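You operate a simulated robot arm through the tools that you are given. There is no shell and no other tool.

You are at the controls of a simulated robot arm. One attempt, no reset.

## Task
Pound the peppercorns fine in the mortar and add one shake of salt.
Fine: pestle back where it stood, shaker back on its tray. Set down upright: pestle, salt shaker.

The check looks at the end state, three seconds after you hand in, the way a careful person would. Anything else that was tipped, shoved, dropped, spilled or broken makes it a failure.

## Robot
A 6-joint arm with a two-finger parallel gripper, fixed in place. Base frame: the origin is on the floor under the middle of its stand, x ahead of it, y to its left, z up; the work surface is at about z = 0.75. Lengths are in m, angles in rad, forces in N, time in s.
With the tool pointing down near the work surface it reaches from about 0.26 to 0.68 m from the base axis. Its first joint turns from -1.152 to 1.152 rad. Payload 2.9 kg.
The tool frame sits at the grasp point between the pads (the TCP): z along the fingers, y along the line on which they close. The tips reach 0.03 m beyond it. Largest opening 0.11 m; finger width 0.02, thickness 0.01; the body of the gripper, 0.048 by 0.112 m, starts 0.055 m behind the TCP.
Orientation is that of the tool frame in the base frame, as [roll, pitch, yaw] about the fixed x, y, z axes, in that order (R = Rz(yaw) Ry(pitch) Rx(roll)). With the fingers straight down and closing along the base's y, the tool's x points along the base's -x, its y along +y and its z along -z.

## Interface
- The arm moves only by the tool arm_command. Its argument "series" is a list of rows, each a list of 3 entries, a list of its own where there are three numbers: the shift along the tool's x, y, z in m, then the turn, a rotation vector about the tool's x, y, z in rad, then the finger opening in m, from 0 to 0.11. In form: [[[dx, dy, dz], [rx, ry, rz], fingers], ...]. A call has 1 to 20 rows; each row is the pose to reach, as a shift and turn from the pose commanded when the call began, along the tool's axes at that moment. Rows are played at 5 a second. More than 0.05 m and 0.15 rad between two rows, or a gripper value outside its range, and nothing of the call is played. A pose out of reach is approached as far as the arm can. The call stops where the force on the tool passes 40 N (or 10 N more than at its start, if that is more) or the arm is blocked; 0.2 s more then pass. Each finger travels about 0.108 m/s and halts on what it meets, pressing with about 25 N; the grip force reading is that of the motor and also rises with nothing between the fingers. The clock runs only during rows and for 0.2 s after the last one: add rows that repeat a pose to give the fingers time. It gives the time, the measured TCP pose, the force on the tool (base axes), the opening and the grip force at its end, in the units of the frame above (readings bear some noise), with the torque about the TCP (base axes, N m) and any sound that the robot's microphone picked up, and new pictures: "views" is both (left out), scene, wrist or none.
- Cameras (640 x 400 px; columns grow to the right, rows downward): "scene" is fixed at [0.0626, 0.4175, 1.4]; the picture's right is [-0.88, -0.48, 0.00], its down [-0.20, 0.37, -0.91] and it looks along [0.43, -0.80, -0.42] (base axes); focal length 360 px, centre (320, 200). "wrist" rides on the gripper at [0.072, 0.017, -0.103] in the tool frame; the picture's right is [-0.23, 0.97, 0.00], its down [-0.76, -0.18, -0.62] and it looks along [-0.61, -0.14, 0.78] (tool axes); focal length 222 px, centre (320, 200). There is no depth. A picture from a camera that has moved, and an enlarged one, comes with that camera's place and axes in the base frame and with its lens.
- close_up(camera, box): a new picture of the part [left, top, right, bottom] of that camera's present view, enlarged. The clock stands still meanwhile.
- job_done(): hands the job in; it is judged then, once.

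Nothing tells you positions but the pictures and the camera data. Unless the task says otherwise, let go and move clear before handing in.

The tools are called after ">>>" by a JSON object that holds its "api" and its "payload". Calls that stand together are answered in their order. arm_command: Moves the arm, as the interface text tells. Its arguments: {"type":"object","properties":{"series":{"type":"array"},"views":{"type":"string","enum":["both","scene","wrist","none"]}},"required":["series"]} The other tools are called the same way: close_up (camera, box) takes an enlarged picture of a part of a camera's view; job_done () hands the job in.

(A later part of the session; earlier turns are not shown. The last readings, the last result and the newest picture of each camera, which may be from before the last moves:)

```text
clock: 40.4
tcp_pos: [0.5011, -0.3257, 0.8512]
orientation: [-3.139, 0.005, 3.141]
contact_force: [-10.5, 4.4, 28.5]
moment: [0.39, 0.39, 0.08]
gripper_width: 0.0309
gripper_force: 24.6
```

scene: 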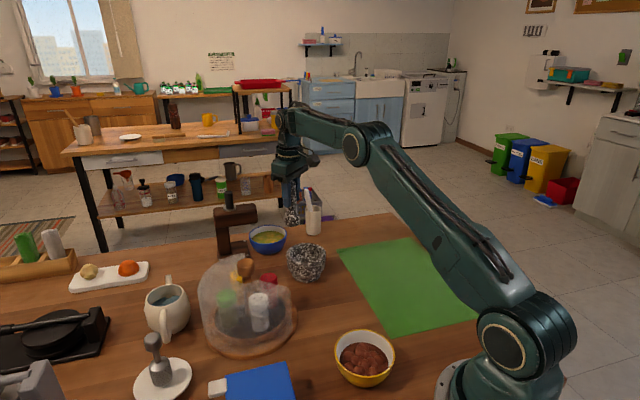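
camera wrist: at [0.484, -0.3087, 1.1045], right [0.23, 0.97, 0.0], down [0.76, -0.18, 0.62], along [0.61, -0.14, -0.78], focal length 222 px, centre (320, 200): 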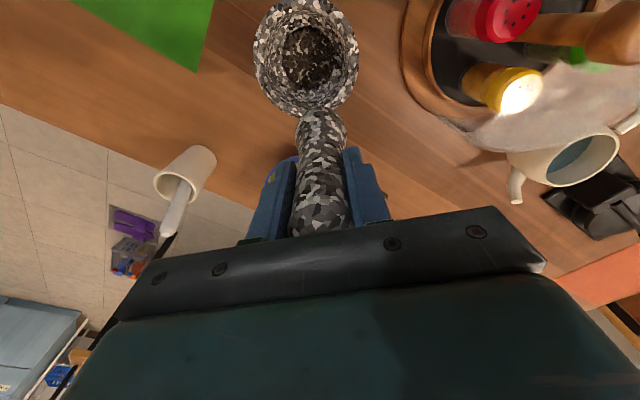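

>>> {"api": "arm_command", "payload": {"series": [[[0.003, 0.001, -0.035], [0, 0, 0], 0.0], [[0.003, 0.001, 0.001], [0, 0, 0], 0.0], [[0.003, 0.001, 0.001], [0, 0, 0], 0.0], [[0.003, 0.001, -0.035], [0, 0, 0], 0.0], [[0.003, 0.001, 0.001], [0, 0, 0], 0.0], [[0.003, 0.001, 0.001], [0, 0, 0], 0.0]], "views": "scene"}}

>>> {"api": "close_up", "payload": {"camera": "scene", "box": [250, 190, 370, 300]}}

```text
clock: 41.8
tcp_pos: [0.4986, -0.3243, 0.8523]
orientation: [-3.14, 0.002, 3.14]
contact_force: [-10.8, 8.8, 37.4]
moment: [0.62, 0.42, 0.07]
gripper_width: 0.031
gripper_force: 25.1
```

scene: 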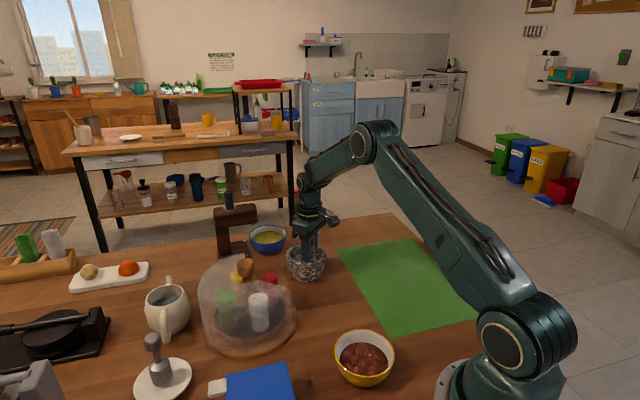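

```text
3.64 times, centred on (310, 245) of scene
camera zoom: at [0.0617, 0.418, 1.3999], right [-0.88, -0.48, 0.0], down [-0.2, 0.37, -0.91], along [0.43, -0.8, -0.42], focal length 1308 px, centre (356, 36)
```

zoom: 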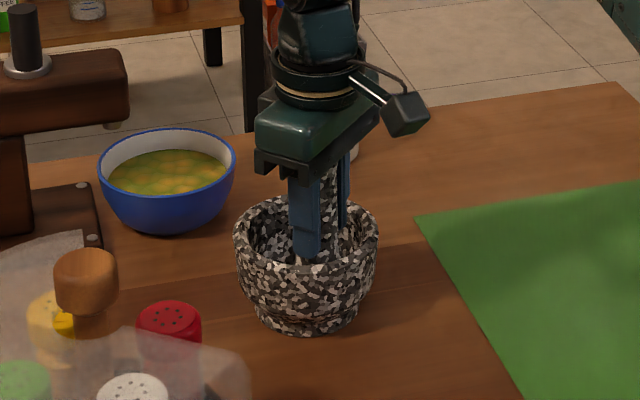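

The mortar has not moved and the last strokes hit with about 37 N. I lift out and check the contents from the earlier viewpoint.

>>> {"api": "arm_command", "payload": {"series": [[[0, 0, -0.04], [0, 0, 0], 0.0], [[0, 0, -0.085], [0, 0, 0], 0.0], [[0, 0, -0.13], [0, 0, 0], 0.0], [[-0.03, -0.001, -0.1544], [0, 0, 0], 0.0], [[-0.058, -0.001, -0.1544], [0, 0, 0], 0.0], [[-0.058, -0.001, -0.1544], [0, 0, 0], 0.0]], "views": "wrist"}}

>>> {"api": "close_up", "payload": {"camera": "wrist", "box": [240, 0, 400, 130]}}

>>> {"api": "close_up", "payload": {"camera": "wrist", "box": [270, 15, 350, 80]}}

```text
clock: 43.2
tcp_pos: [0.5564, -0.3256, 1.0009]
orientation: [-3.142, -0.003, -3.141]
contact_force: [-0.9, -0.3, -2.6]
moment: [-0.01, 0.0, -0.01]
gripper_width: 0.0308
gripper_force: 25.2
camera wrist: at [0.4841, -0.308, 1.1043], right [0.23, 0.97, 0.0], down [0.76, -0.18, 0.62], along [0.61, -0.14, -0.78], focal length 222 px, centre (320, 200)
```

wrist: 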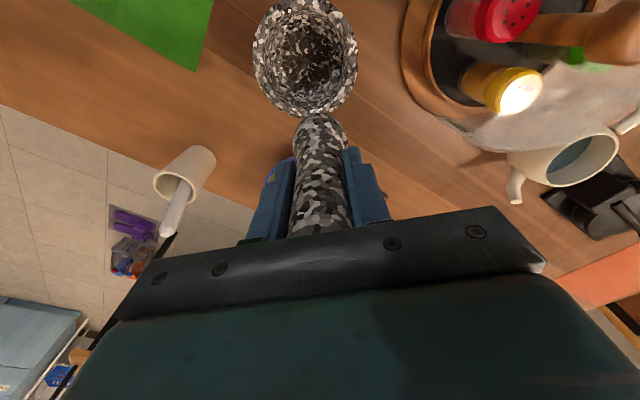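

```text
3.08 times, centred on (320, 65) of wrist
camera zoom: at [0.4841, -0.308, 1.1043], right [0.23, 0.97, 0.0], down [0.76, -0.18, 0.62], along [0.61, -0.14, -0.78], focal length 684 px, centre (320, 615)
```

zoom: 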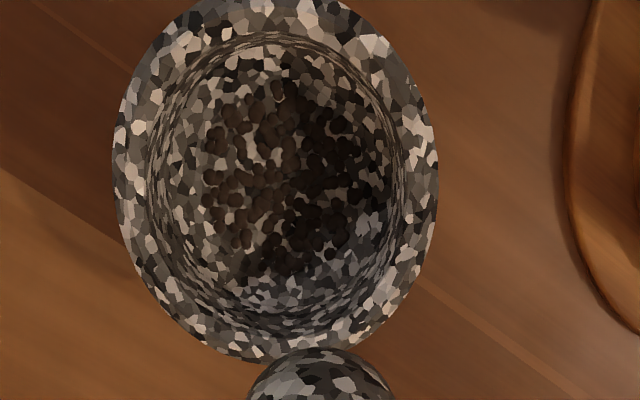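

```text
6.15 times, centred on (310, 48) of wrist
camera zoom: at [0.4841, -0.308, 1.1043], right [0.23, 0.97, 0.0], down [0.76, -0.18, 0.62], along [0.61, -0.14, -0.78], focal length 1367 px, centre (382, 1138)
```

zoom: 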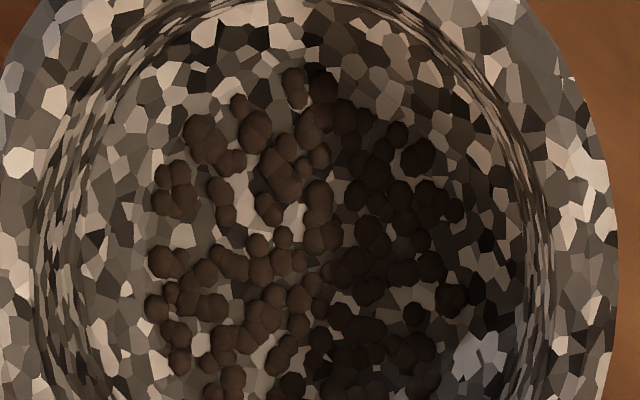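

The granules are about 6 mm now (from about 16 mm), but I can't tell yet if this is the finest stage. I'll do another set of strong strokes and compare from exactly the same viewpoint.

>>> {"api": "arm_command", "payload": {"series": [[[0.03, 0, 0.0], [0, 0, 0], 0.0], [[0.056, 0, 0.02], [0, 0, 0], 0.0], [[0.056, 0, 0.065], [0, 0, 0], 0.0], [[0.056, 0, 0.11], [0, 0, 0], 0.0], [[0.056, 0, 0.1544], [0, 0, 0], 0.0], [[0.056, 0, 0.11], [0, 0, 0], 0.0], [[0.056, 0, 0.1544], [0, 0, 0], 0.0], [[0.056, 0, 0.11], [0, 0, 0], 0.0], [[0.056, 0, 0.1544], [0, 0, 0], 0.0], [[0.056, 0, 0.11], [0, 0, 0], 0.0], [[0.056, 0, 0.1544], [0, 0, 0], 0.0], [[0.056, 0, 0.11], [0, 0, 0], 0.0], [[0.056, 0, 0.1544], [0, 0, 0], 0.0]], "views": "none"}}

```text
clock: 46.0
tcp_pos: [0.5008, -0.3277, 0.8508]
orientation: [3.141, 0.003, -3.141]
contact_force: [-6.3, 3.6, 20.2]
moment: [0.3, 0.26, 0.01]
gripper_width: 0.0308
gripper_force: 25.2
```

>>> {"api": "arm_command", "payload": {"series": [[[0, 0, -0.045], [0, 0, 0], 0.0], [[0, 0, 0.002], [0, 0, 0], 0.0], [[0, 0, 0.002], [0, 0, 0], 0.0], [[0, 0, -0.045], [0, 0, 0], 0.0], [[0, 0, 0.002], [0, 0, 0], 0.0], [[0, 0, 0.002], [0, 0, 0], 0.0], [[0, 0, -0.045], [0, 0, 0], 0.0], [[0, 0, -0.09], [0, 0, 0], 0.0], [[0, 0, -0.135], [0, 0, 0], 0.0], [[-0.03, 0, -0.1544], [0, 0, 0], 0.0], [[-0.056, 0, -0.1544], [0, 0, 0], 0.0], [[-0.056, 0, -0.1544], [0, 0, 0], 0.0]], "views": "wrist"}}

>>> {"api": "close_up", "payload": {"camera": "wrist", "box": [270, 15, 350, 80]}}

```text
clock: 48.6
tcp_pos: [0.5561, -0.3263, 1.0022]
orientation: [-3.14, -0.002, 3.142]
contact_force: [0.1, -0.7, -2.5]
moment: [-0.03, 0.0, 0.02]
gripper_width: 0.0313
gripper_force: 24.5
camera wrist: at [0.4836, -0.3088, 1.1051], right [0.23, 0.97, 0.0], down [0.76, -0.18, 0.62], along [0.61, -0.14, -0.78], focal length 222 px, centre (320, 200)
```

wrist: 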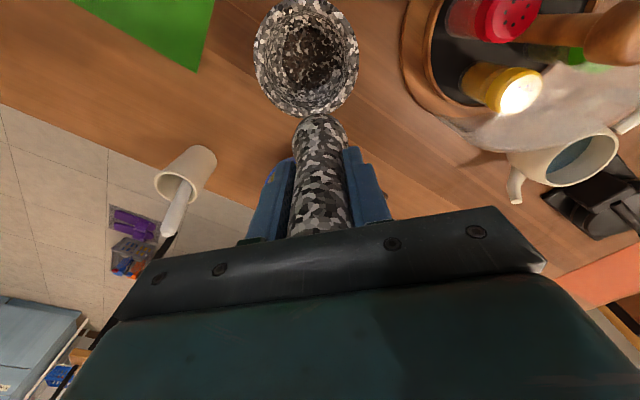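

```text
6.15 times, centred on (310, 48) of wrist
camera zoom: at [0.4836, -0.3088, 1.1051], right [0.23, 0.97, 0.0], down [0.76, -0.18, 0.62], along [0.61, -0.14, -0.78], focal length 1367 px, centre (382, 1138)
```

zoom: 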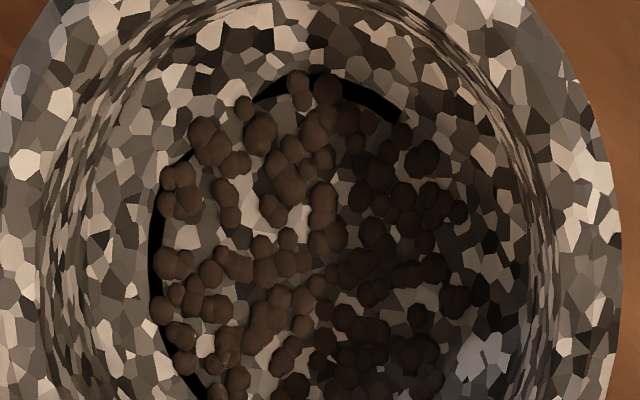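

The granule pattern is identical to before the last set, so the strokes no longer change anything; this may be the finest stage. As a test I'll also do a gentle circular grind, lightly pressed, and compare once more.

>>> {"api": "arm_command", "payload": {"series": [[[0.03, 0, 0.0], [0, 0, 0], 0.0], [[0.056, 0, 0.02], [0, 0, 0], 0.0], [[0.056, 0, 0.065], [0, 0, 0], 0.0], [[0.056, 0, 0.11], [0, 0, 0], 0.0], [[0.056, 0, 0.145], [0, 0, 0], 0.0], [[0.056, 0, 0.1514], [0, 0, 0], 0.0], [[0.061, 0, 0.1514], [0, 0, 0], 0.0], [[0.0595, 0.0035, 0.1514], [0, 0, 0.1], 0.0], [[0.056, 0.005, 0.1514], [0, 0, 0.2], 0.0], [[0.0525, 0.0035, 0.1514], [0, 0, 0.3], 0.0], [[0.051, 0, 0.1514], [0, 0, 0.2], 0.0], [[0.0525, -0.0035, 0.1514], [0, 0, 0.1], 0.0], [[0.056, -0.005, 0.1514], [0, 0, 0], 0.0], [[0.0595, -0.0035, 0.1514], [0, 0, -0.1], 0.0], [[0.061, 0, 0.1514], [0, 0, -0.2], 0.0], [[0.0595, 0.0035, 0.1514], [0, 0, -0.3], 0.0], [[0.056, 0.005, 0.1514], [0, 0, -0.2], 0.0], [[0.0525, 0.0035, 0.1514], [0, 0, -0.1], 0.0], [[0.054, 0, 0.1514], [0, 0, 0], 0.0], [[0.056, 0, 0.1514], [0, 0, 0], 0.0]], "views": "none"}}

```text
clock: 52.8
tcp_pos: [0.4984, -0.3262, 0.8517]
orientation: [3.141, 0.001, 3.14]
contact_force: [-0.1, -0.3, -2.5]
moment: [0.01, 0.0, 0.0]
gripper_width: 0.0311
gripper_force: 25.6
```

There was no contact at this depth, so the pestle slid slightly again. I press a bit lower to find contact.

>>> {"api": "arm_command", "payload": {"series": [[[0, 0, 0.002], [0, 0, 0], 0.0], [[0, 0, 0.004], [0, 0, 0], 0.0], [[0, 0, 0.006], [0, 0, 0], 0.0]], "views": "none"}}

```text
clock: 53.6
tcp_pos: [0.4996, -0.3256, 0.8492]
orientation: [3.142, 0.004, -3.141]
contact_force: [-11.6, 7.6, 33.1]
moment: [0.6, 0.51, 0.14]
gripper_width: 0.0312
gripper_force: 24.8
```

>>> {"api": "arm_command", "payload": {"series": [[[0, 0, -0.0025], [0, 0, 0], 0.0], [[0.004, 0, -0.0025], [0, 0, 0], 0.0], [[0.0028, 0.0028, -0.0025], [0, 0, 0.1], 0.0], [[0, 0.004, -0.0025], [0, 0, 0.2], 0.0], [[-0.0028, 0.0028, -0.0025], [0, 0, 0.3], 0.0], [[-0.004, 0, -0.0025], [0, 0, 0.2], 0.0], [[-0.0028, -0.0028, -0.0025], [0, 0, 0.1], 0.0], [[0, -0.004, -0.0025], [0, 0, 0], 0.0], [[0.0028, -0.0028, -0.0025], [0, 0, -0.1], 0.0], [[0.004, 0, -0.0025], [0, 0, -0.2], 0.0], [[0.0028, 0.0028, -0.0025], [0, 0, -0.3], 0.0], [[0, 0.004, -0.0025], [0, 0, -0.2], 0.0], [[0, 0, -0.0025], [0, 0, -0.1], 0.0], [[0, 0, -0.0025], [0, 0, 0], 0.0]], "views": "none"}}

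```text
clock: 56.6
tcp_pos: [0.4999, -0.3233, 0.8499]
orientation: [-3.141, 0.001, -3.138]
contact_force: [-1.9, 8.7, 21.2]
moment: [0.13, -0.27, 0.07]
gripper_width: 0.0312
gripper_force: 25.3
```

>>> {"api": "arm_command", "payload": {"series": [[[0, 0, -0.045], [0, 0, 0], 0.0], [[0, 0, 0.001], [0, 0, 0], 0.0], [[0, 0, 0.001], [0, 0, 0], 0.0], [[0, 0, -0.045], [0, 0, 0], 0.0], [[0, 0, 0.001], [0, 0, 0], 0.0], [[0, 0, 0.001], [0, 0, 0], 0.0], [[0, 0, -0.045], [0, 0, 0], 0.0], [[0, 0, 0.001], [0, 0, 0], 0.0], [[0, 0, 0.001], [0, 0, 0], 0.0], [[0, 0, -0.045], [0, 0, 0], 0.0], [[0, 0, -0.09], [0, 0, 0], 0.0], [[0, 0, -0.135], [0, 0, 0], 0.0], [[-0.03, 0, -0.1549], [0, 0, 0], 0.0], [[-0.056, 0, -0.1549], [0, 0, 0], 0.0], [[-0.056, 0, -0.1549], [0, 0, 0], 0.0]], "views": "both"}}

>>> {"api": "close_up", "payload": {"camera": "wrist", "box": [270, 15, 350, 80]}}

```text
clock: 59.8
tcp_pos: [0.5567, -0.3271, 1.0026]
orientation: [-3.14, -0.002, 3.14]
contact_force: [0.2, -0.6, -3.1]
moment: [0.01, -0.04, -0.03]
gripper_width: 0.031
gripper_force: 25.2
camera wrist: at [0.4837, -0.3088, 1.1047], right [0.23, 0.97, 0.0], down [0.76, -0.18, 0.62], along [0.61, -0.14, -0.78], focal length 222 px, centre (320, 200)
```

scene: 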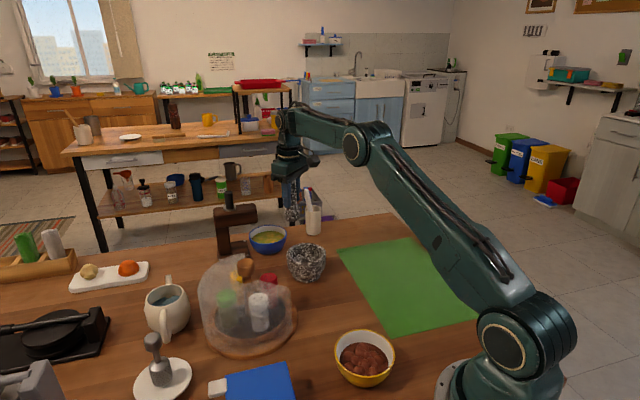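
wrist: 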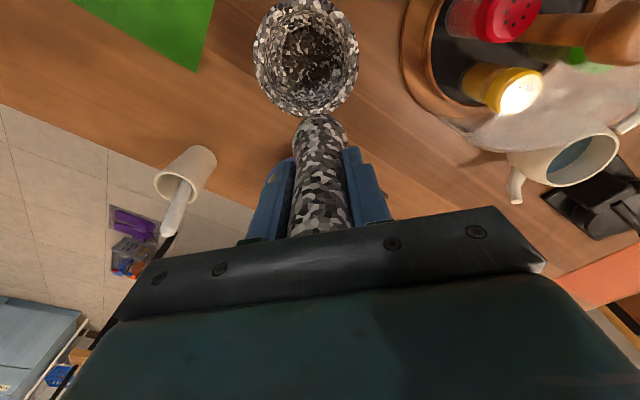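

```text
6.15 times, centred on (310, 48) of wrist
camera zoom: at [0.4837, -0.3088, 1.1047], right [0.23, 0.97, 0.0], down [0.76, -0.18, 0.62], along [0.61, -0.14, -0.78], focal length 1367 px, centre (382, 1138)
```

zoom: 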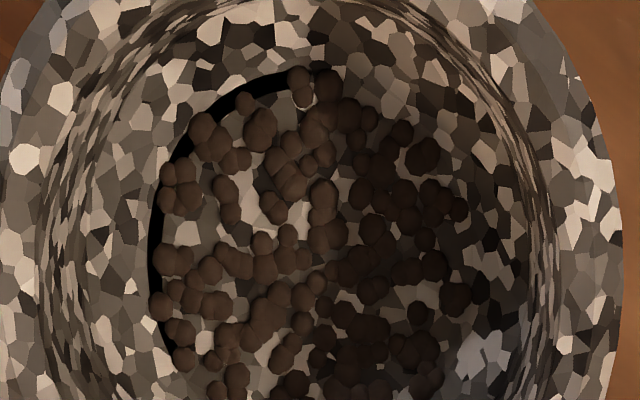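

Nothing changes any more, with either strokes or grinding, so the pepper is at its finest (brown, ~100 grains against 9 whole corns before). Before returning the pestle I check that it hangs straight in the grip.

>>> {"api": "close_up", "payload": {"camera": "scene", "box": [255, 140, 335, 240]}}

>>> {"api": "close_up", "payload": {"camera": "wrist", "box": [240, 80, 400, 240]}}

```text
4.00 times, centred on (295, 190) of scene
camera zoom: at [0.0626, 0.4174, 1.4], right [-0.88, -0.48, 0.0], down [-0.2, 0.37, -0.91], along [0.43, -0.8, -0.42], focal length 1438 px, centre (420, 240)
```

zoom: 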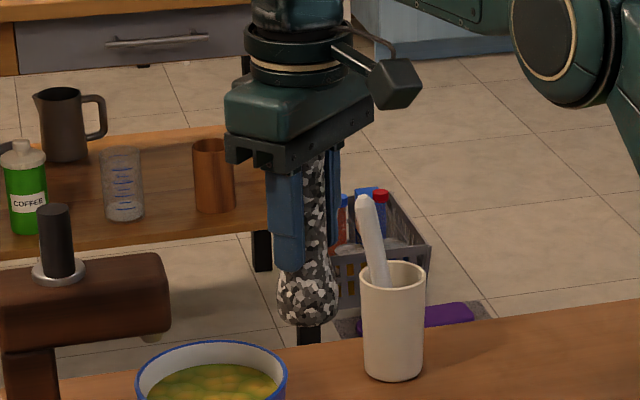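

```text
2.50 times, centred on (320, 160) of wrist
camera zoom: at [0.4837, -0.3088, 1.1047], right [0.23, 0.97, 0.0], down [0.76, -0.18, 0.62], along [0.61, -0.14, -0.78], focal length 555 px, centre (320, 300)
```

zoom: 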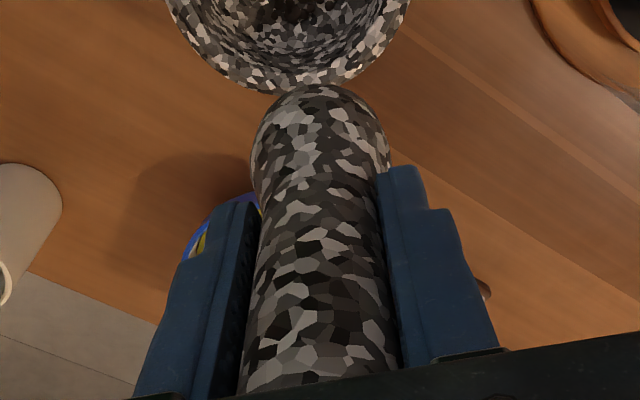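

It hangs straight. I carry it back above its original spot (0.360, -0.298) and lower it most of the way.

>>> {"api": "arm_command", "payload": {"series": [[[0.03, 0.004, 0], [0, 0, 0], 0.0], [[0.07, 0.01, 0], [0, 0, 0], 0.0], [[0.11, 0.016, 0], [0, 0, 0], 0.0], [[0.15, 0.022, 0], [0, 0, 0], 0.0], [[0.185, 0.027, 0], [0, 0, 0], 0.0], [[0.196, 0.028, 0.01], [0, 0, 0], 0.0], [[0.196, 0.028, 0.05], [0, 0, 0], 0.0], [[0.196, 0.028, 0.09], [0, 0, 0], 0.0], [[0.196, 0.028, 0.13], [0, 0, 0], 0.0], [[0.196, 0.028, 0.155], [0, 0, 0], 0.0], [[0.196, 0.028, 0.162], [0, 0, 0], 0.0], [[0.196, 0.028, 0.162], [0, 0, 0], 0.0]]}}

>>> {"api": "close_up", "payload": {"camera": "scene", "box": [290, 210, 410, 320]}}

```text
clock: 62.4
tcp_pos: [0.3591, -0.2988, 0.84]
orientation: [3.141, 0.0, -3.141]
contact_force: [0.0, 0.4, -2.5]
moment: [-0.03, -0.02, -0.01]
gripper_width: 0.0313
gripper_force: 24.9
camera wrist: at [0.2866, -0.28, 0.9426], right [0.23, 0.97, 0.0], down [0.76, -0.18, 0.62], along [0.61, -0.14, -0.78], focal length 222 px, centre (320, 200)
```

scene: 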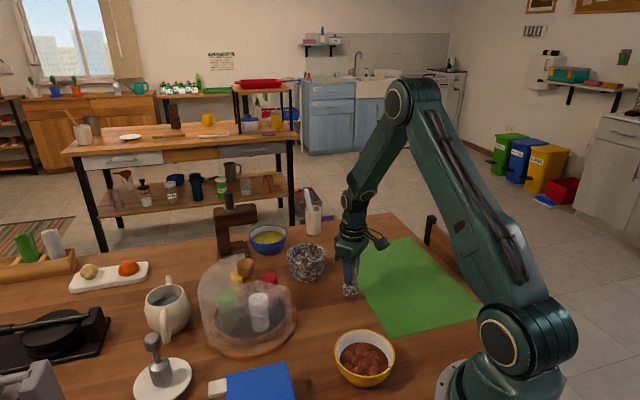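
wrist: 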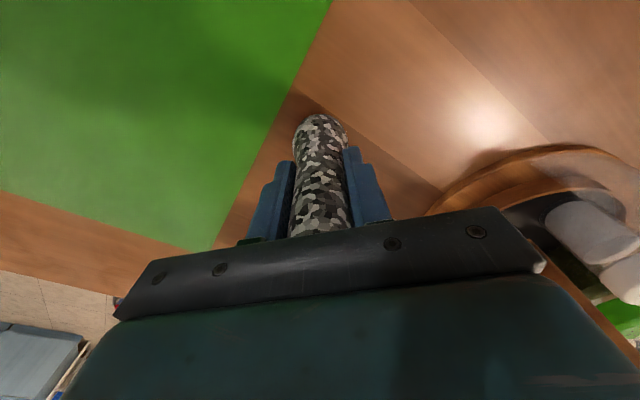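

```text
3.64 times, centred on (350, 265) of scene
camera zoom: at [0.0626, 0.4174, 1.4], right [-0.88, -0.48, 0.0], down [-0.2, 0.37, -0.91], along [0.43, -0.8, -0.42], focal length 1308 px, centre (211, -36)
```

zoom: 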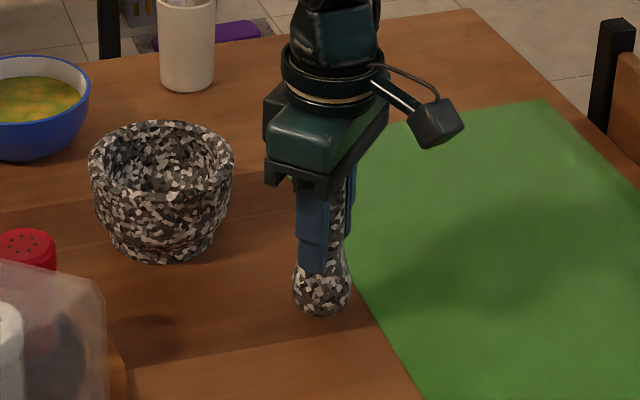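

It is about 1 cm above the table and within a few mm of its original spot; I nudge 3 mm and lower in small steps until it touches.

>>> {"api": "arm_command", "payload": {"series": [[[-0.002, 0.001, 0.004], [0, 0, 0], 0.0], [[-0.003, 0.001, 0.008], [0, 0, 0], 0.0], [[-0.003, 0.001, 0.01], [0, 0, 0], 0.0], [[-0.003, 0.001, 0.012], [0, 0, 0], 0.0]], "views": "none"}}

```text
clock: 63.4
tcp_pos: [0.3634, -0.2973, 0.8286]
orientation: [3.14, -0.002, 3.14]
contact_force: [0.4, 0.0, -3.2]
moment: [0.02, -0.01, 0.01]
gripper_width: 0.0313
gripper_force: 25.3
```

>>> {"api": "arm_command", "payload": {"series": [[[0, 0, 0.001], [0, 0, 0], 0.0], [[0, 0, 0.002], [0, 0, 0], 0.0]], "views": "none"}}

```text
clock: 64.0
tcp_pos: [0.3623, -0.2976, 0.827]
orientation: [-3.141, -0.001, 3.141]
contact_force: [-3.7, 2.5, 10.4]
moment: [0.17, 0.1, 0.05]
gripper_width: 0.0313
gripper_force: 25.2
```

Contact at 10 N, so the pestle stands on the table. I relax a touch, open slowly and look.

>>> {"api": "arm_command", "payload": {"series": [[[0, 0, -0.0008], [0, 0, 0], 0.0], [[0, 0, -0.0008], [0, 0, 0], 0.034], [[0, 0, -0.0008], [0, 0, 0], 0.038], [[0, 0, -0.0008], [0, 0, 0], 0.05], [[0, 0, -0.0008], [0, 0, 0], 0.07], [[0, 0, -0.0008], [0, 0, 0], 0.08], [[0, 0, -0.0008], [0, 0, 0], 0.08]]}}

>>> {"api": "close_up", "payload": {"camera": "scene", "box": [290, 210, 410, 320]}}

```text
clock: 65.6
tcp_pos: [0.3632, -0.2968, 0.8273]
orientation: [3.141, 0.001, 3.141]
contact_force: [0.3, -0.3, -0.1]
moment: [-0.03, 0.0, 0.01]
gripper_width: 0.08
gripper_force: 0.0
camera wrist: at [0.2905, -0.2792, 0.9296], right [0.23, 0.97, 0.0], down [0.76, -0.18, 0.62], along [0.61, -0.14, -0.78], focal length 222 px, centre (320, 200)
```

scene: 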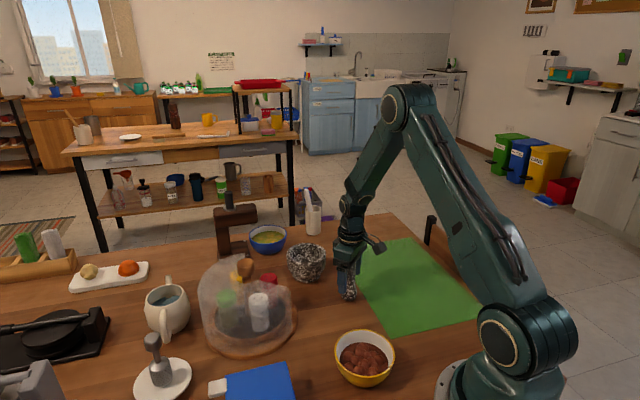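
wrist: 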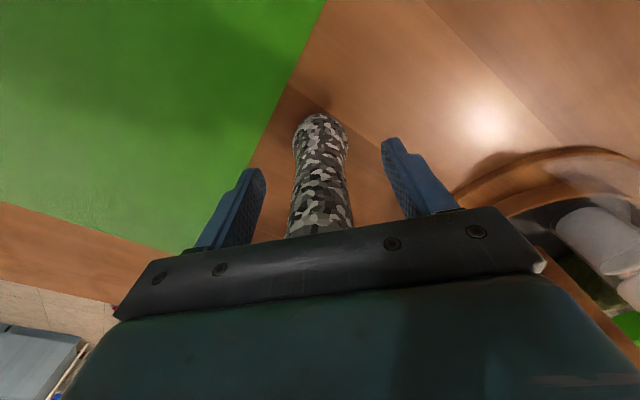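

```text
3.64 times, centred on (350, 265) of scene
camera zoom: at [0.0626, 0.4175, 1.4], right [-0.88, -0.48, 0.0], down [-0.2, 0.37, -0.91], along [0.43, -0.8, -0.42], focal length 1308 px, centre (211, -36)
```

zoom: 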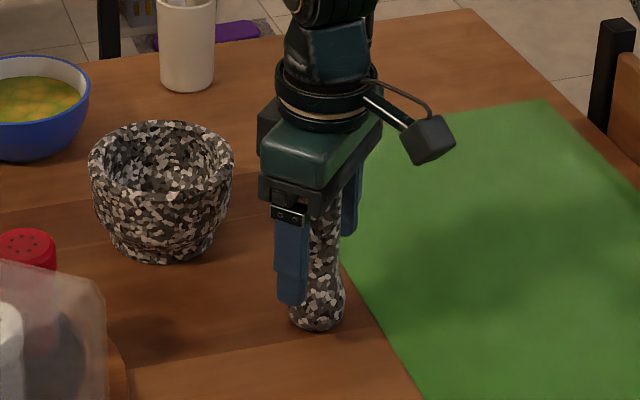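

The pestle is back on its spot and standing by itself. I raise straight up, away from it, and then go look at the carousel from above.

>>> {"api": "arm_command", "payload": {"series": [[[0, 0, -0.02], [0, 0, 0], 0.08], [[0, 0, -0.05], [0, 0, 0], 0.08], [[0, 0, -0.1], [0, 0, 0], 0.08], [[0, 0, -0.15], [0, 0, 0], 0.08], [[0, 0, -0.2], [0, 0, 0], 0.08], [[-0.02, 0.03, -0.23], [0, 0, 0], 0.08], [[-0.04, 0.07, -0.25], [0, 0, 0], 0.08], [[-0.06, 0.11, -0.25], [0, 0, 0], 0.08], [[-0.08, 0.15, -0.25], [0, 0, 0], 0.08], [[-0.1, 0.19, -0.25], [0, 0, 0], 0.08], [[-0.1, 0.19, -0.25], [0, 0, 0], 0.08]]}}

>>> {"api": "close_up", "payload": {"camera": "scene", "box": [180, 210, 390, 370]}}

>>> {"api": "close_up", "payload": {"camera": "wrist", "box": [240, 30, 440, 200]}}

```text
clock: 68.0
tcp_pos: [0.464, -0.1068, 1.0786]
orientation: [-3.141, 0.0, -3.141]
contact_force: [-0.2, 0.1, 0.6]
moment: [-0.04, -0.01, 0.0]
gripper_width: 0.0799
gripper_force: 0.0
camera wrist: at [0.3906, -0.0888, 1.1797], right [0.23, 0.97, 0.0], down [0.76, -0.18, 0.62], along [0.61, -0.14, -0.78], focal length 222 px, centre (320, 200)
```

scene: 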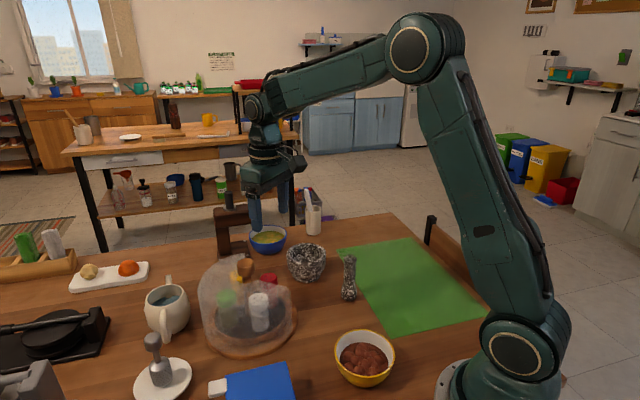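
wrist: 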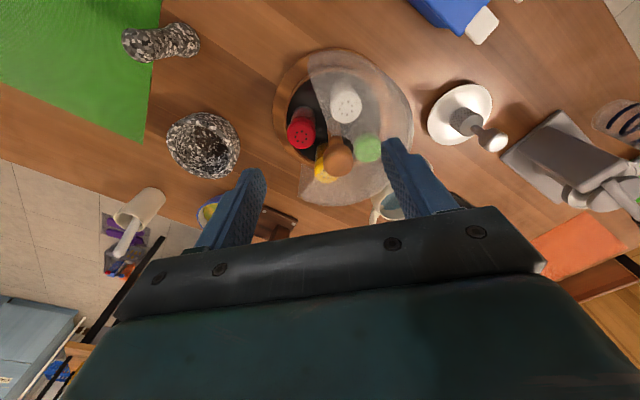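

```text
2.50 times, centred on (285, 290) of scene
camera zoom: at [0.0626, 0.4175, 1.4], right [-0.88, -0.48, 0.0], down [-0.2, 0.37, -0.91], along [0.43, -0.8, -0.42], focal length 899 px, centre (408, -25)
```

zoom: 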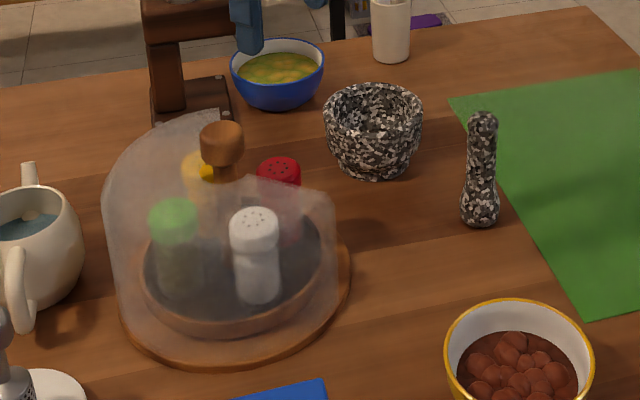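

```text
2.35 times, centred on (340, 115) of wrist
camera zoom: at [0.3906, -0.0888, 1.1797], right [0.23, 0.97, 0.0], down [0.76, -0.18, 0.62], along [0.61, -0.14, -0.78], focal length 523 px, centre (273, 400)
```

zoom: 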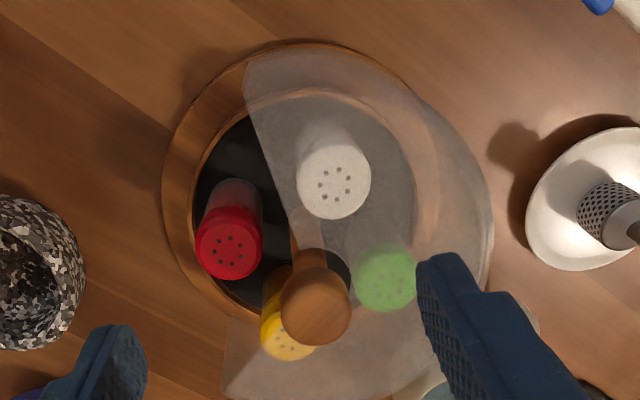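

All is in place on the table. The knob is at about (0.533, -0.096, 0.92); turning the carousel about 80° counter-clockwise (from above) should bring the white shaker into the hood's opening. I move over the knob with the gripper pre-turned.

>>> {"api": "arm_command", "payload": {"series": [[[-0.014, 0.002, 0.0], [0, 0, 0.136], 0.08], [[-0.028, 0.005, 0.005], [0, 0, 0.272], 0.08], [[-0.042, 0.007, 0.01], [0, 0, 0.408], 0.08], [[-0.056, 0.009, 0.015], [0, 0, 0.544], 0.08], [[-0.07, 0.011, 0.02], [0, 0, 0.68], 0.08], [[-0.07, 0.011, 0.06], [0, 0, 0.68], 0.08], [[-0.07, 0.011, 0.09], [0, 0, 0.68], 0.08], [[-0.07, 0.011, 0.09], [0, 0, 0.68], 0.08]]}}

>>> {"api": "close_up", "payload": {"camera": "scene", "box": [180, 190, 320, 310]}}

>>> {"api": "close_up", "payload": {"camera": "wrist", "box": [220, 40, 420, 230]}}

```text
clock: 69.8
tcp_pos: [0.5343, -0.096, 0.9866]
orientation: [3.141, 0.002, 2.462]
contact_force: [-0.1, -0.4, 0.3]
moment: [-0.02, 0.03, -0.04]
gripper_width: 0.0801
gripper_force: 0.0
camera wrist: at [0.488, -0.0365, 1.0891], right [0.79, 0.61, 0.0], down [0.48, -0.62, 0.62], along [0.38, -0.49, -0.78], focal length 222 px, centre (320, 200)
```

scene: 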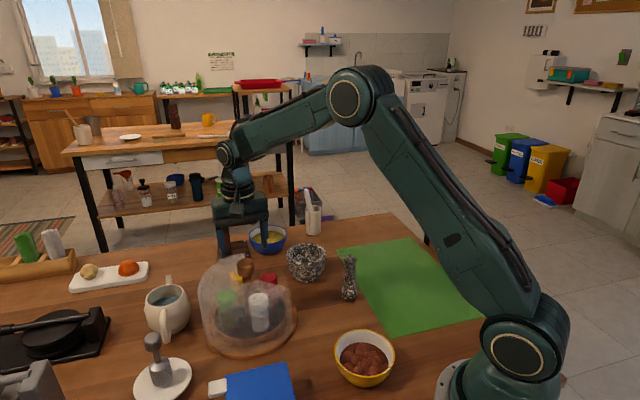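
wrist: 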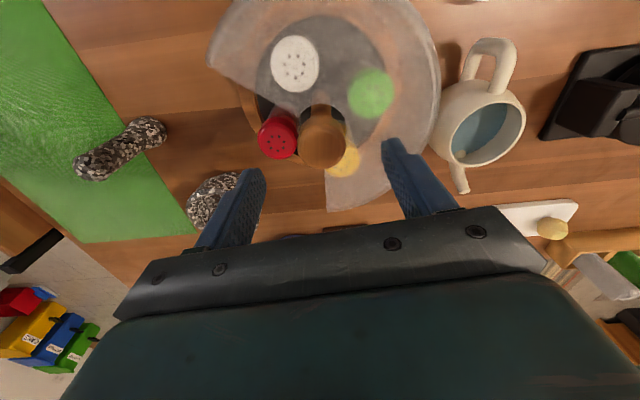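

```text
3.33 times, centred on (250, 250) of scene
camera zoom: at [0.0626, 0.4175, 1.4], right [-0.88, -0.48, 0.0], down [-0.2, 0.37, -0.91], along [0.43, -0.8, -0.42], focal length 1199 px, centre (553, 33)
```

zoom: 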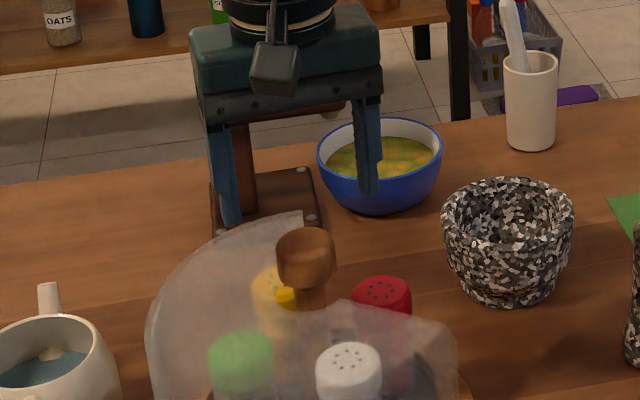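

```text
2.11 times, centred on (320, 135) of wrist
camera zoom: at [0.488, -0.0365, 1.0891], right [0.79, 0.61, 0.0], down [0.48, -0.62, 0.62], along [0.38, -0.49, -0.78], focal length 468 px, centre (320, 337)
```

zoom: 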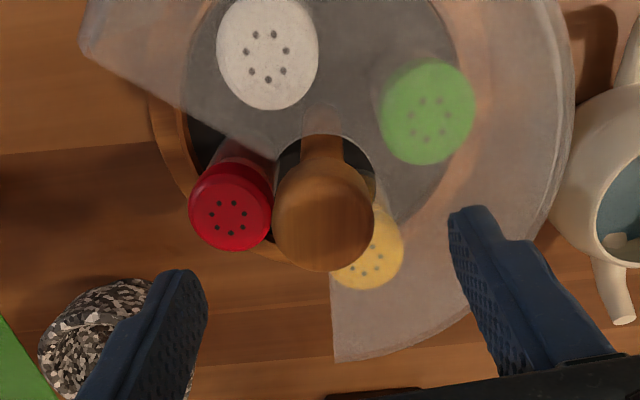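

The gripper is centred over the knob. I lower it so the fingertips sit just below the knob's widest part but above the hood roof, and close gently.

>>> {"api": "arm_command", "payload": {"series": [[[0, 0, 0.02], [0, 0, 0], 0.08], [[0, 0, 0.04], [0, 0, 0], 0.08], [[0, 0, 0.052], [0, 0, 0], 0.08], [[0, 0, 0.052], [0, 0, 0], 0.06], [[0, 0, 0.052], [0, 0, 0], 0.04], [[0, 0, 0.052], [0, 0, 0], 0.02], [[0, 0, 0.052], [0, 0, 0], 0.0], [[0, 0, 0.052], [0, 0, 0], 0.0]]}}

>>> {"api": "close_up", "payload": {"camera": "scene", "box": [180, 210, 320, 330]}}

```text
clock: 71.6
tcp_pos: [0.5332, -0.0962, 0.9349]
orientation: [-3.142, 0.0, 2.463]
contact_force: [1.2, 0.6, -3.3]
moment: [-0.12, -0.3, 0.04]
gripper_width: 0.0387
gripper_force: 45.1
camera wrist: at [0.4879, -0.0364, 1.0376], right [0.79, 0.61, 0.0], down [0.48, -0.62, 0.62], along [0.38, -0.49, -0.78], focal length 222 px, centre (320, 200)
```

scene: 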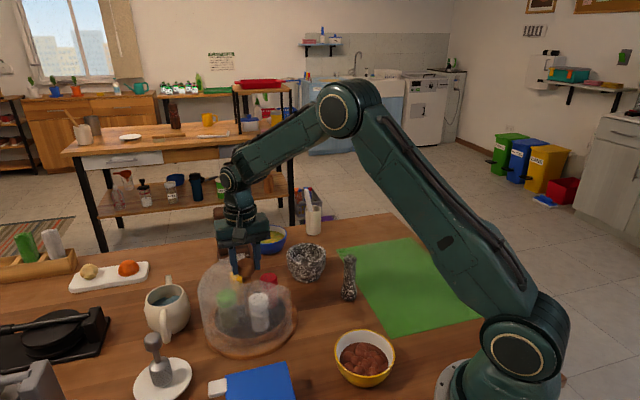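
wrist: 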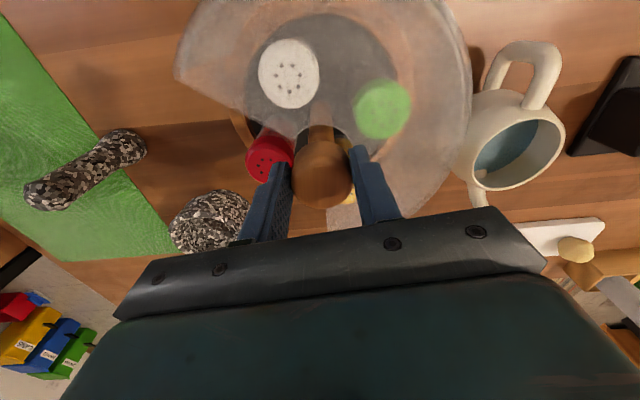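

```text
3.33 times, centred on (250, 270) of scene
camera zoom: at [0.0626, 0.4175, 1.4], right [-0.88, -0.48, 0.0], down [-0.2, 0.37, -0.91], along [0.43, -0.8, -0.42], focal length 1199 px, centre (553, -33)
```

zoom: 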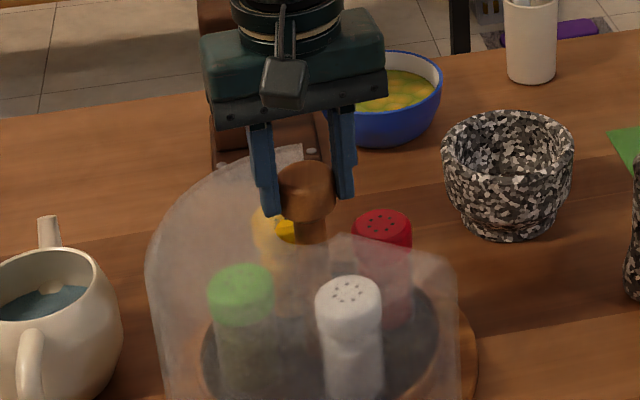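

The knob is held (width 0.039). I turn a small amount first to see what moves.

>>> {"api": "arm_command", "payload": {"series": [[[0, 0, 0], [0, 0, -0.08], 0.0], [[0, 0, 0], [0, 0, -0.16], 0.0], [[0, 0, 0], [0, 0, -0.24], 0.0], [[0, 0, 0], [0, 0, -0.32], 0.0], [[0, 0, 0], [0, 0, -0.32], 0.0]]}}

>>> {"api": "close_up", "payload": {"camera": "scene", "box": [180, 230, 320, 360]}}

```text
clock: 72.8
tcp_pos: [0.5328, -0.0975, 0.9363]
orientation: [3.141, 0.0, 2.78]
contact_force: [-0.6, -10.1, -2.9]
moment: [-0.18, -0.15, -0.02]
gripper_width: 0.0389
gripper_force: 44.8
camera wrist: at [0.471, -0.0549, 1.0376], right [0.56, 0.83, 0.0], down [0.65, -0.43, 0.62], along [0.52, -0.35, -0.78], focal length 222 px, centre (320, 200)
```

scene: 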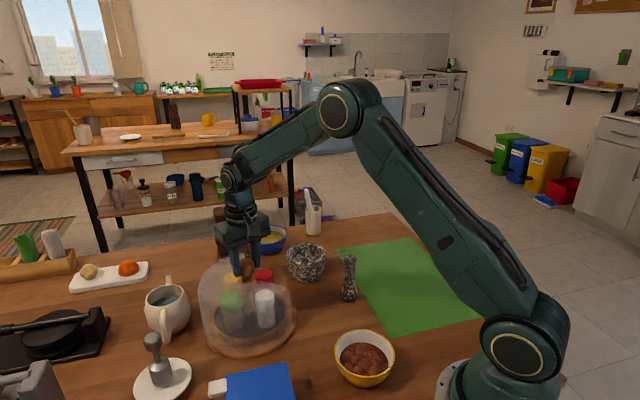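
wrist: 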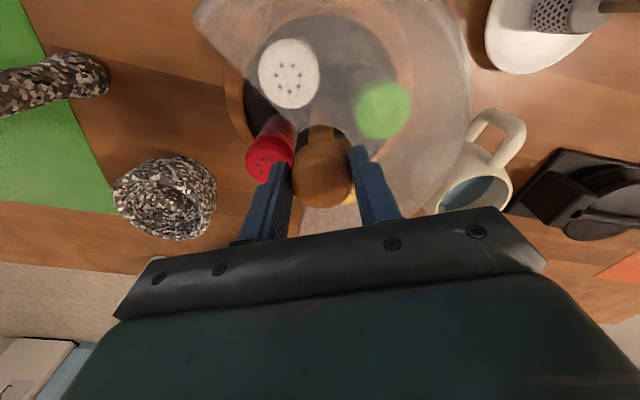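

```text
3.08 times, centred on (250, 295) of scene
camera zoom: at [0.0626, 0.4172, 1.4001], right [-0.88, -0.48, 0.0], down [-0.2, 0.37, -0.91], along [0.43, -0.8, -0.42], focal length 1106 px, centre (535, -92)
```

zoom: 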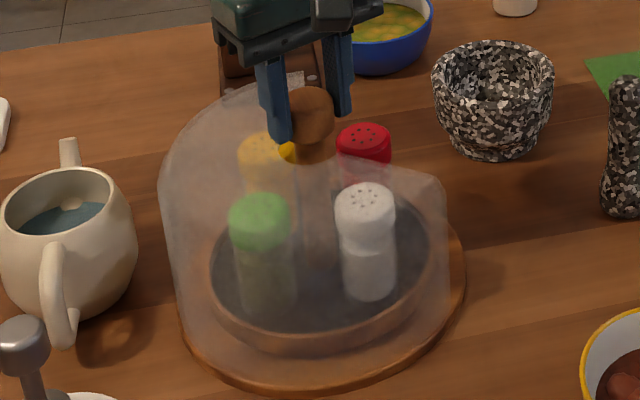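

The tray turns with the knob and the hood stays. A sideways force of 10 N shows that I'm about 1–2 mm off the axis; I correct by that and keep turning slowly.

>>> {"api": "arm_command", "payload": {"series": [[[-0.0005, -0.0015, 0], [0, 0, 0], 0.0], [[-0.0005, -0.0015, 0], [0, 0, -0.08], 0.0], [[-0.0005, -0.0015, 0], [0, 0, -0.16], 0.0], [[-0.0005, -0.0015, 0], [0, 0, -0.24], 0.0], [[-0.0005, -0.0015, 0], [0, 0, -0.32], 0.0], [[-0.0005, -0.0015, 0], [0, 0, -0.4], 0.0], [[-0.0005, -0.0015, 0], [0, 0, -0.4], 0.0]], "views": "scene"}}

>>> {"api": "close_up", "payload": {"camera": "scene", "box": [180, 230, 320, 360]}}

```text
clock: 74.4
tcp_pos: [0.5332, -0.0993, 0.935]
orientation: [-3.141, -0.002, -3.103]
contact_force: [-5.0, -20.4, -5.1]
moment: [-0.25, -0.14, -0.06]
gripper_width: 0.0385
gripper_force: 45.0
```

scene: 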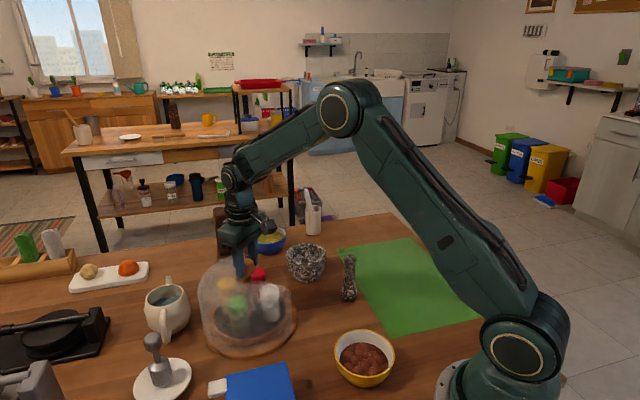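

```text
3.08 times, centred on (250, 295) of scene
camera zoom: at [0.0625, 0.4169, 1.4002], right [-0.88, -0.48, 0.0], down [-0.2, 0.37, -0.91], along [0.43, -0.8, -0.42], focal length 1106 px, centre (535, -92)
```

zoom: 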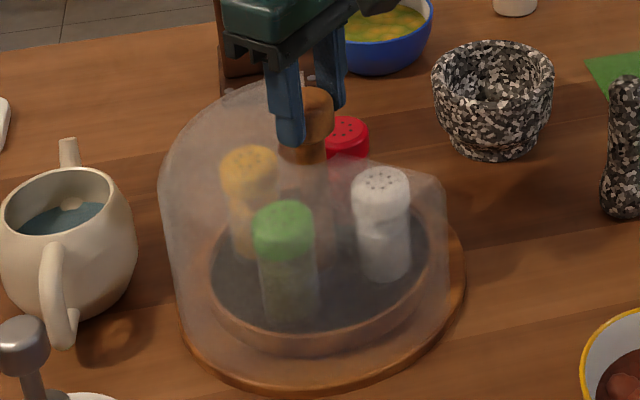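

The tray turns, but the pull on the tool tells me the true axis is near (0.537, -0.099). I release, recentre and re-grip before turning further, so I don't push the carousel.

>>> {"api": "arm_command", "payload": {"series": [[[0, 0, 0], [0, 0, 0], 0.045], [[0, 0, 0], [0, 0, 0], 0.06], [[-0.002, -0.001, 0], [0, 0, 0], 0.06], [[-0.0039, -0.0018, 0], [0, 0, 0], 0.06], [[-0.0039, -0.0018, 0], [0, 0, 0], 0.06]], "views": "wrist"}}

>>> {"api": "close_up", "payload": {"camera": "wrist", "box": [220, 40, 420, 230]}}

```text
clock: 75.6
tcp_pos: [0.5377, -0.0994, 0.9351]
orientation: [-3.141, -0.001, -3.101]
contact_force: [-1.4, 0.4, -1.2]
moment: [0.01, 0.02, 0.02]
gripper_width: 0.0597
gripper_force: 0.0
camera wrist: at [0.464, -0.0845, 1.0377], right [0.19, 0.98, 0.0], down [0.77, -0.15, 0.62], along [0.61, -0.12, -0.78], focal length 222 px, centre (320, 200)
```

wrist: 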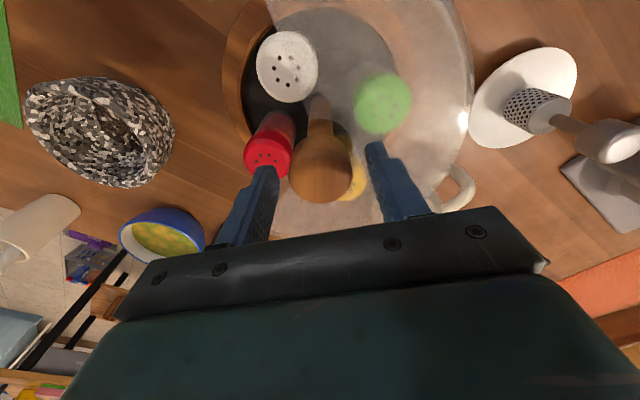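

```text
2.11 times, centred on (320, 135) of wrist
camera zoom: at [0.464, -0.0845, 1.0377], right [0.19, 0.98, 0.0], down [0.77, -0.15, 0.62], along [0.61, -0.12, -0.78], focal length 468 px, centre (320, 337)
```

zoom: 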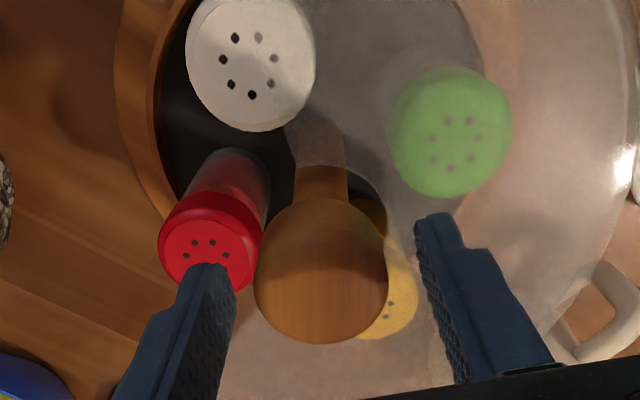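

>>> {"api": "arm_command", "payload": {"series": [[[0, 0, 0], [0, 0, 0], 0.04], [[0, 0, 0], [0, 0, 0], 0.02], [[0, 0, 0], [0, 0, 0], 0.0], [[0, 0, 0], [0, 0, -0.08], 0.0], [[0, 0, 0], [0, 0, -0.16], 0.0], [[0, 0, 0], [0, 0, -0.24], 0.0], [[0, 0, 0], [0, 0, -0.32], 0.0], [[0, 0, 0], [0, 0, -0.32], 0.0]], "views": "scene"}}

>>> {"api": "close_up", "payload": {"camera": "scene", "box": [180, 230, 320, 360]}}

```text
clock: 77.4
tcp_pos: [0.5363, -0.0988, 0.9358]
orientation: [3.141, -0.001, -2.78]
contact_force: [2.2, 0.8, -0.5]
moment: [-0.2, 0.27, 0.0]
gripper_width: 0.0389
gripper_force: 44.8
```

scene: 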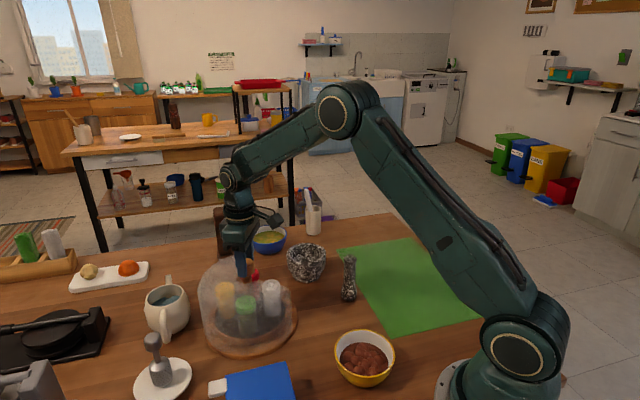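

```text
3.08 times, centred on (250, 295) of scene
camera zoom: at [0.0627, 0.4175, 1.4], right [-0.88, -0.48, 0.0], down [-0.2, 0.37, -0.91], along [0.43, -0.8, -0.42], focal length 1106 px, centre (535, -92)
```

zoom: 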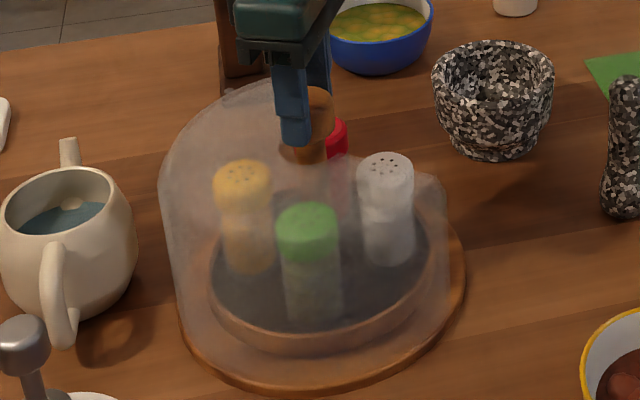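

The turning force is now negligible. The white shaker is entering the opening; I turn about 0.4 rad further.

>>> {"api": "arm_command", "payload": {"series": [[[0, 0, 0], [0, 0, -0.08], 0.0], [[0, 0, 0], [0, 0, -0.16], 0.0], [[0, 0, 0], [0, 0, -0.24], 0.0], [[0, 0, 0], [0, 0, -0.32], 0.0], [[0, 0, 0], [0, 0, -0.4], 0.0], [[0, 0, 0], [0, 0, -0.4], 0.0]], "views": "both"}}

>>> {"api": "close_up", "payload": {"camera": "scene", "box": [180, 230, 320, 360]}}

```text
clock: 78.8
tcp_pos: [0.537, -0.099, 0.9361]
orientation: [-3.14, 0.001, -2.381]
contact_force: [7.6, -1.8, -3.5]
moment: [-0.08, -0.06, 0.04]
gripper_width: 0.0388
gripper_force: 45.0
camera wrist: at [0.4729, -0.1362, 1.0376], right [-0.51, 0.86, 0.0], down [0.67, 0.4, 0.62], along [0.54, 0.32, -0.78], focal length 222 px, centre (320, 200)
```

scene: 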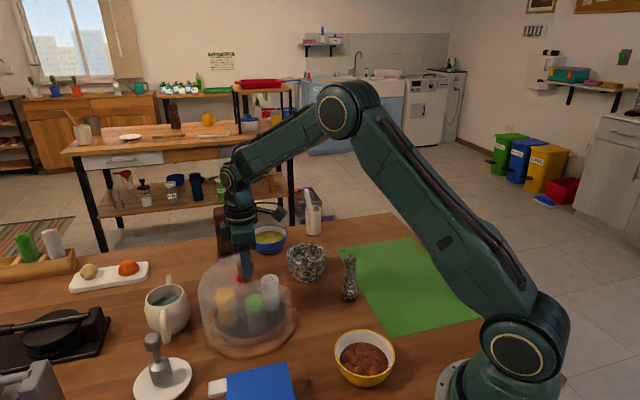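
wrist: 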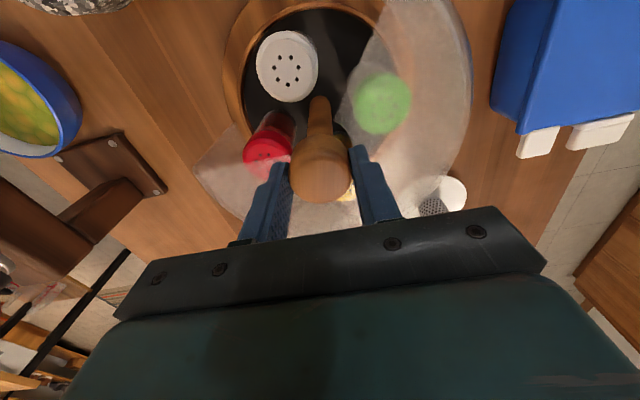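

```text
3.08 times, centred on (250, 295) of scene
camera zoom: at [0.0628, 0.4174, 1.4], right [-0.88, -0.48, 0.0], down [-0.2, 0.37, -0.91], along [0.43, -0.8, -0.42], focal length 1106 px, centre (535, -92)
```

zoom: 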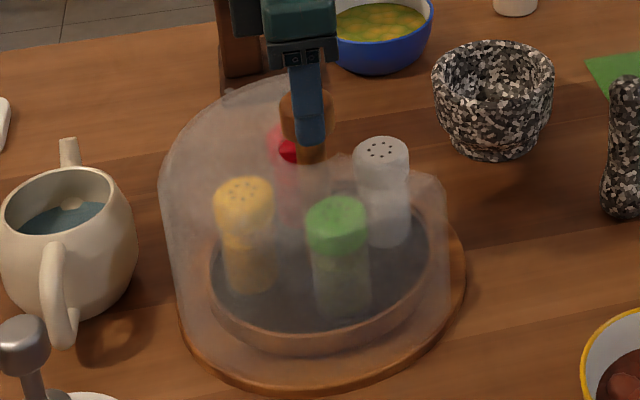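

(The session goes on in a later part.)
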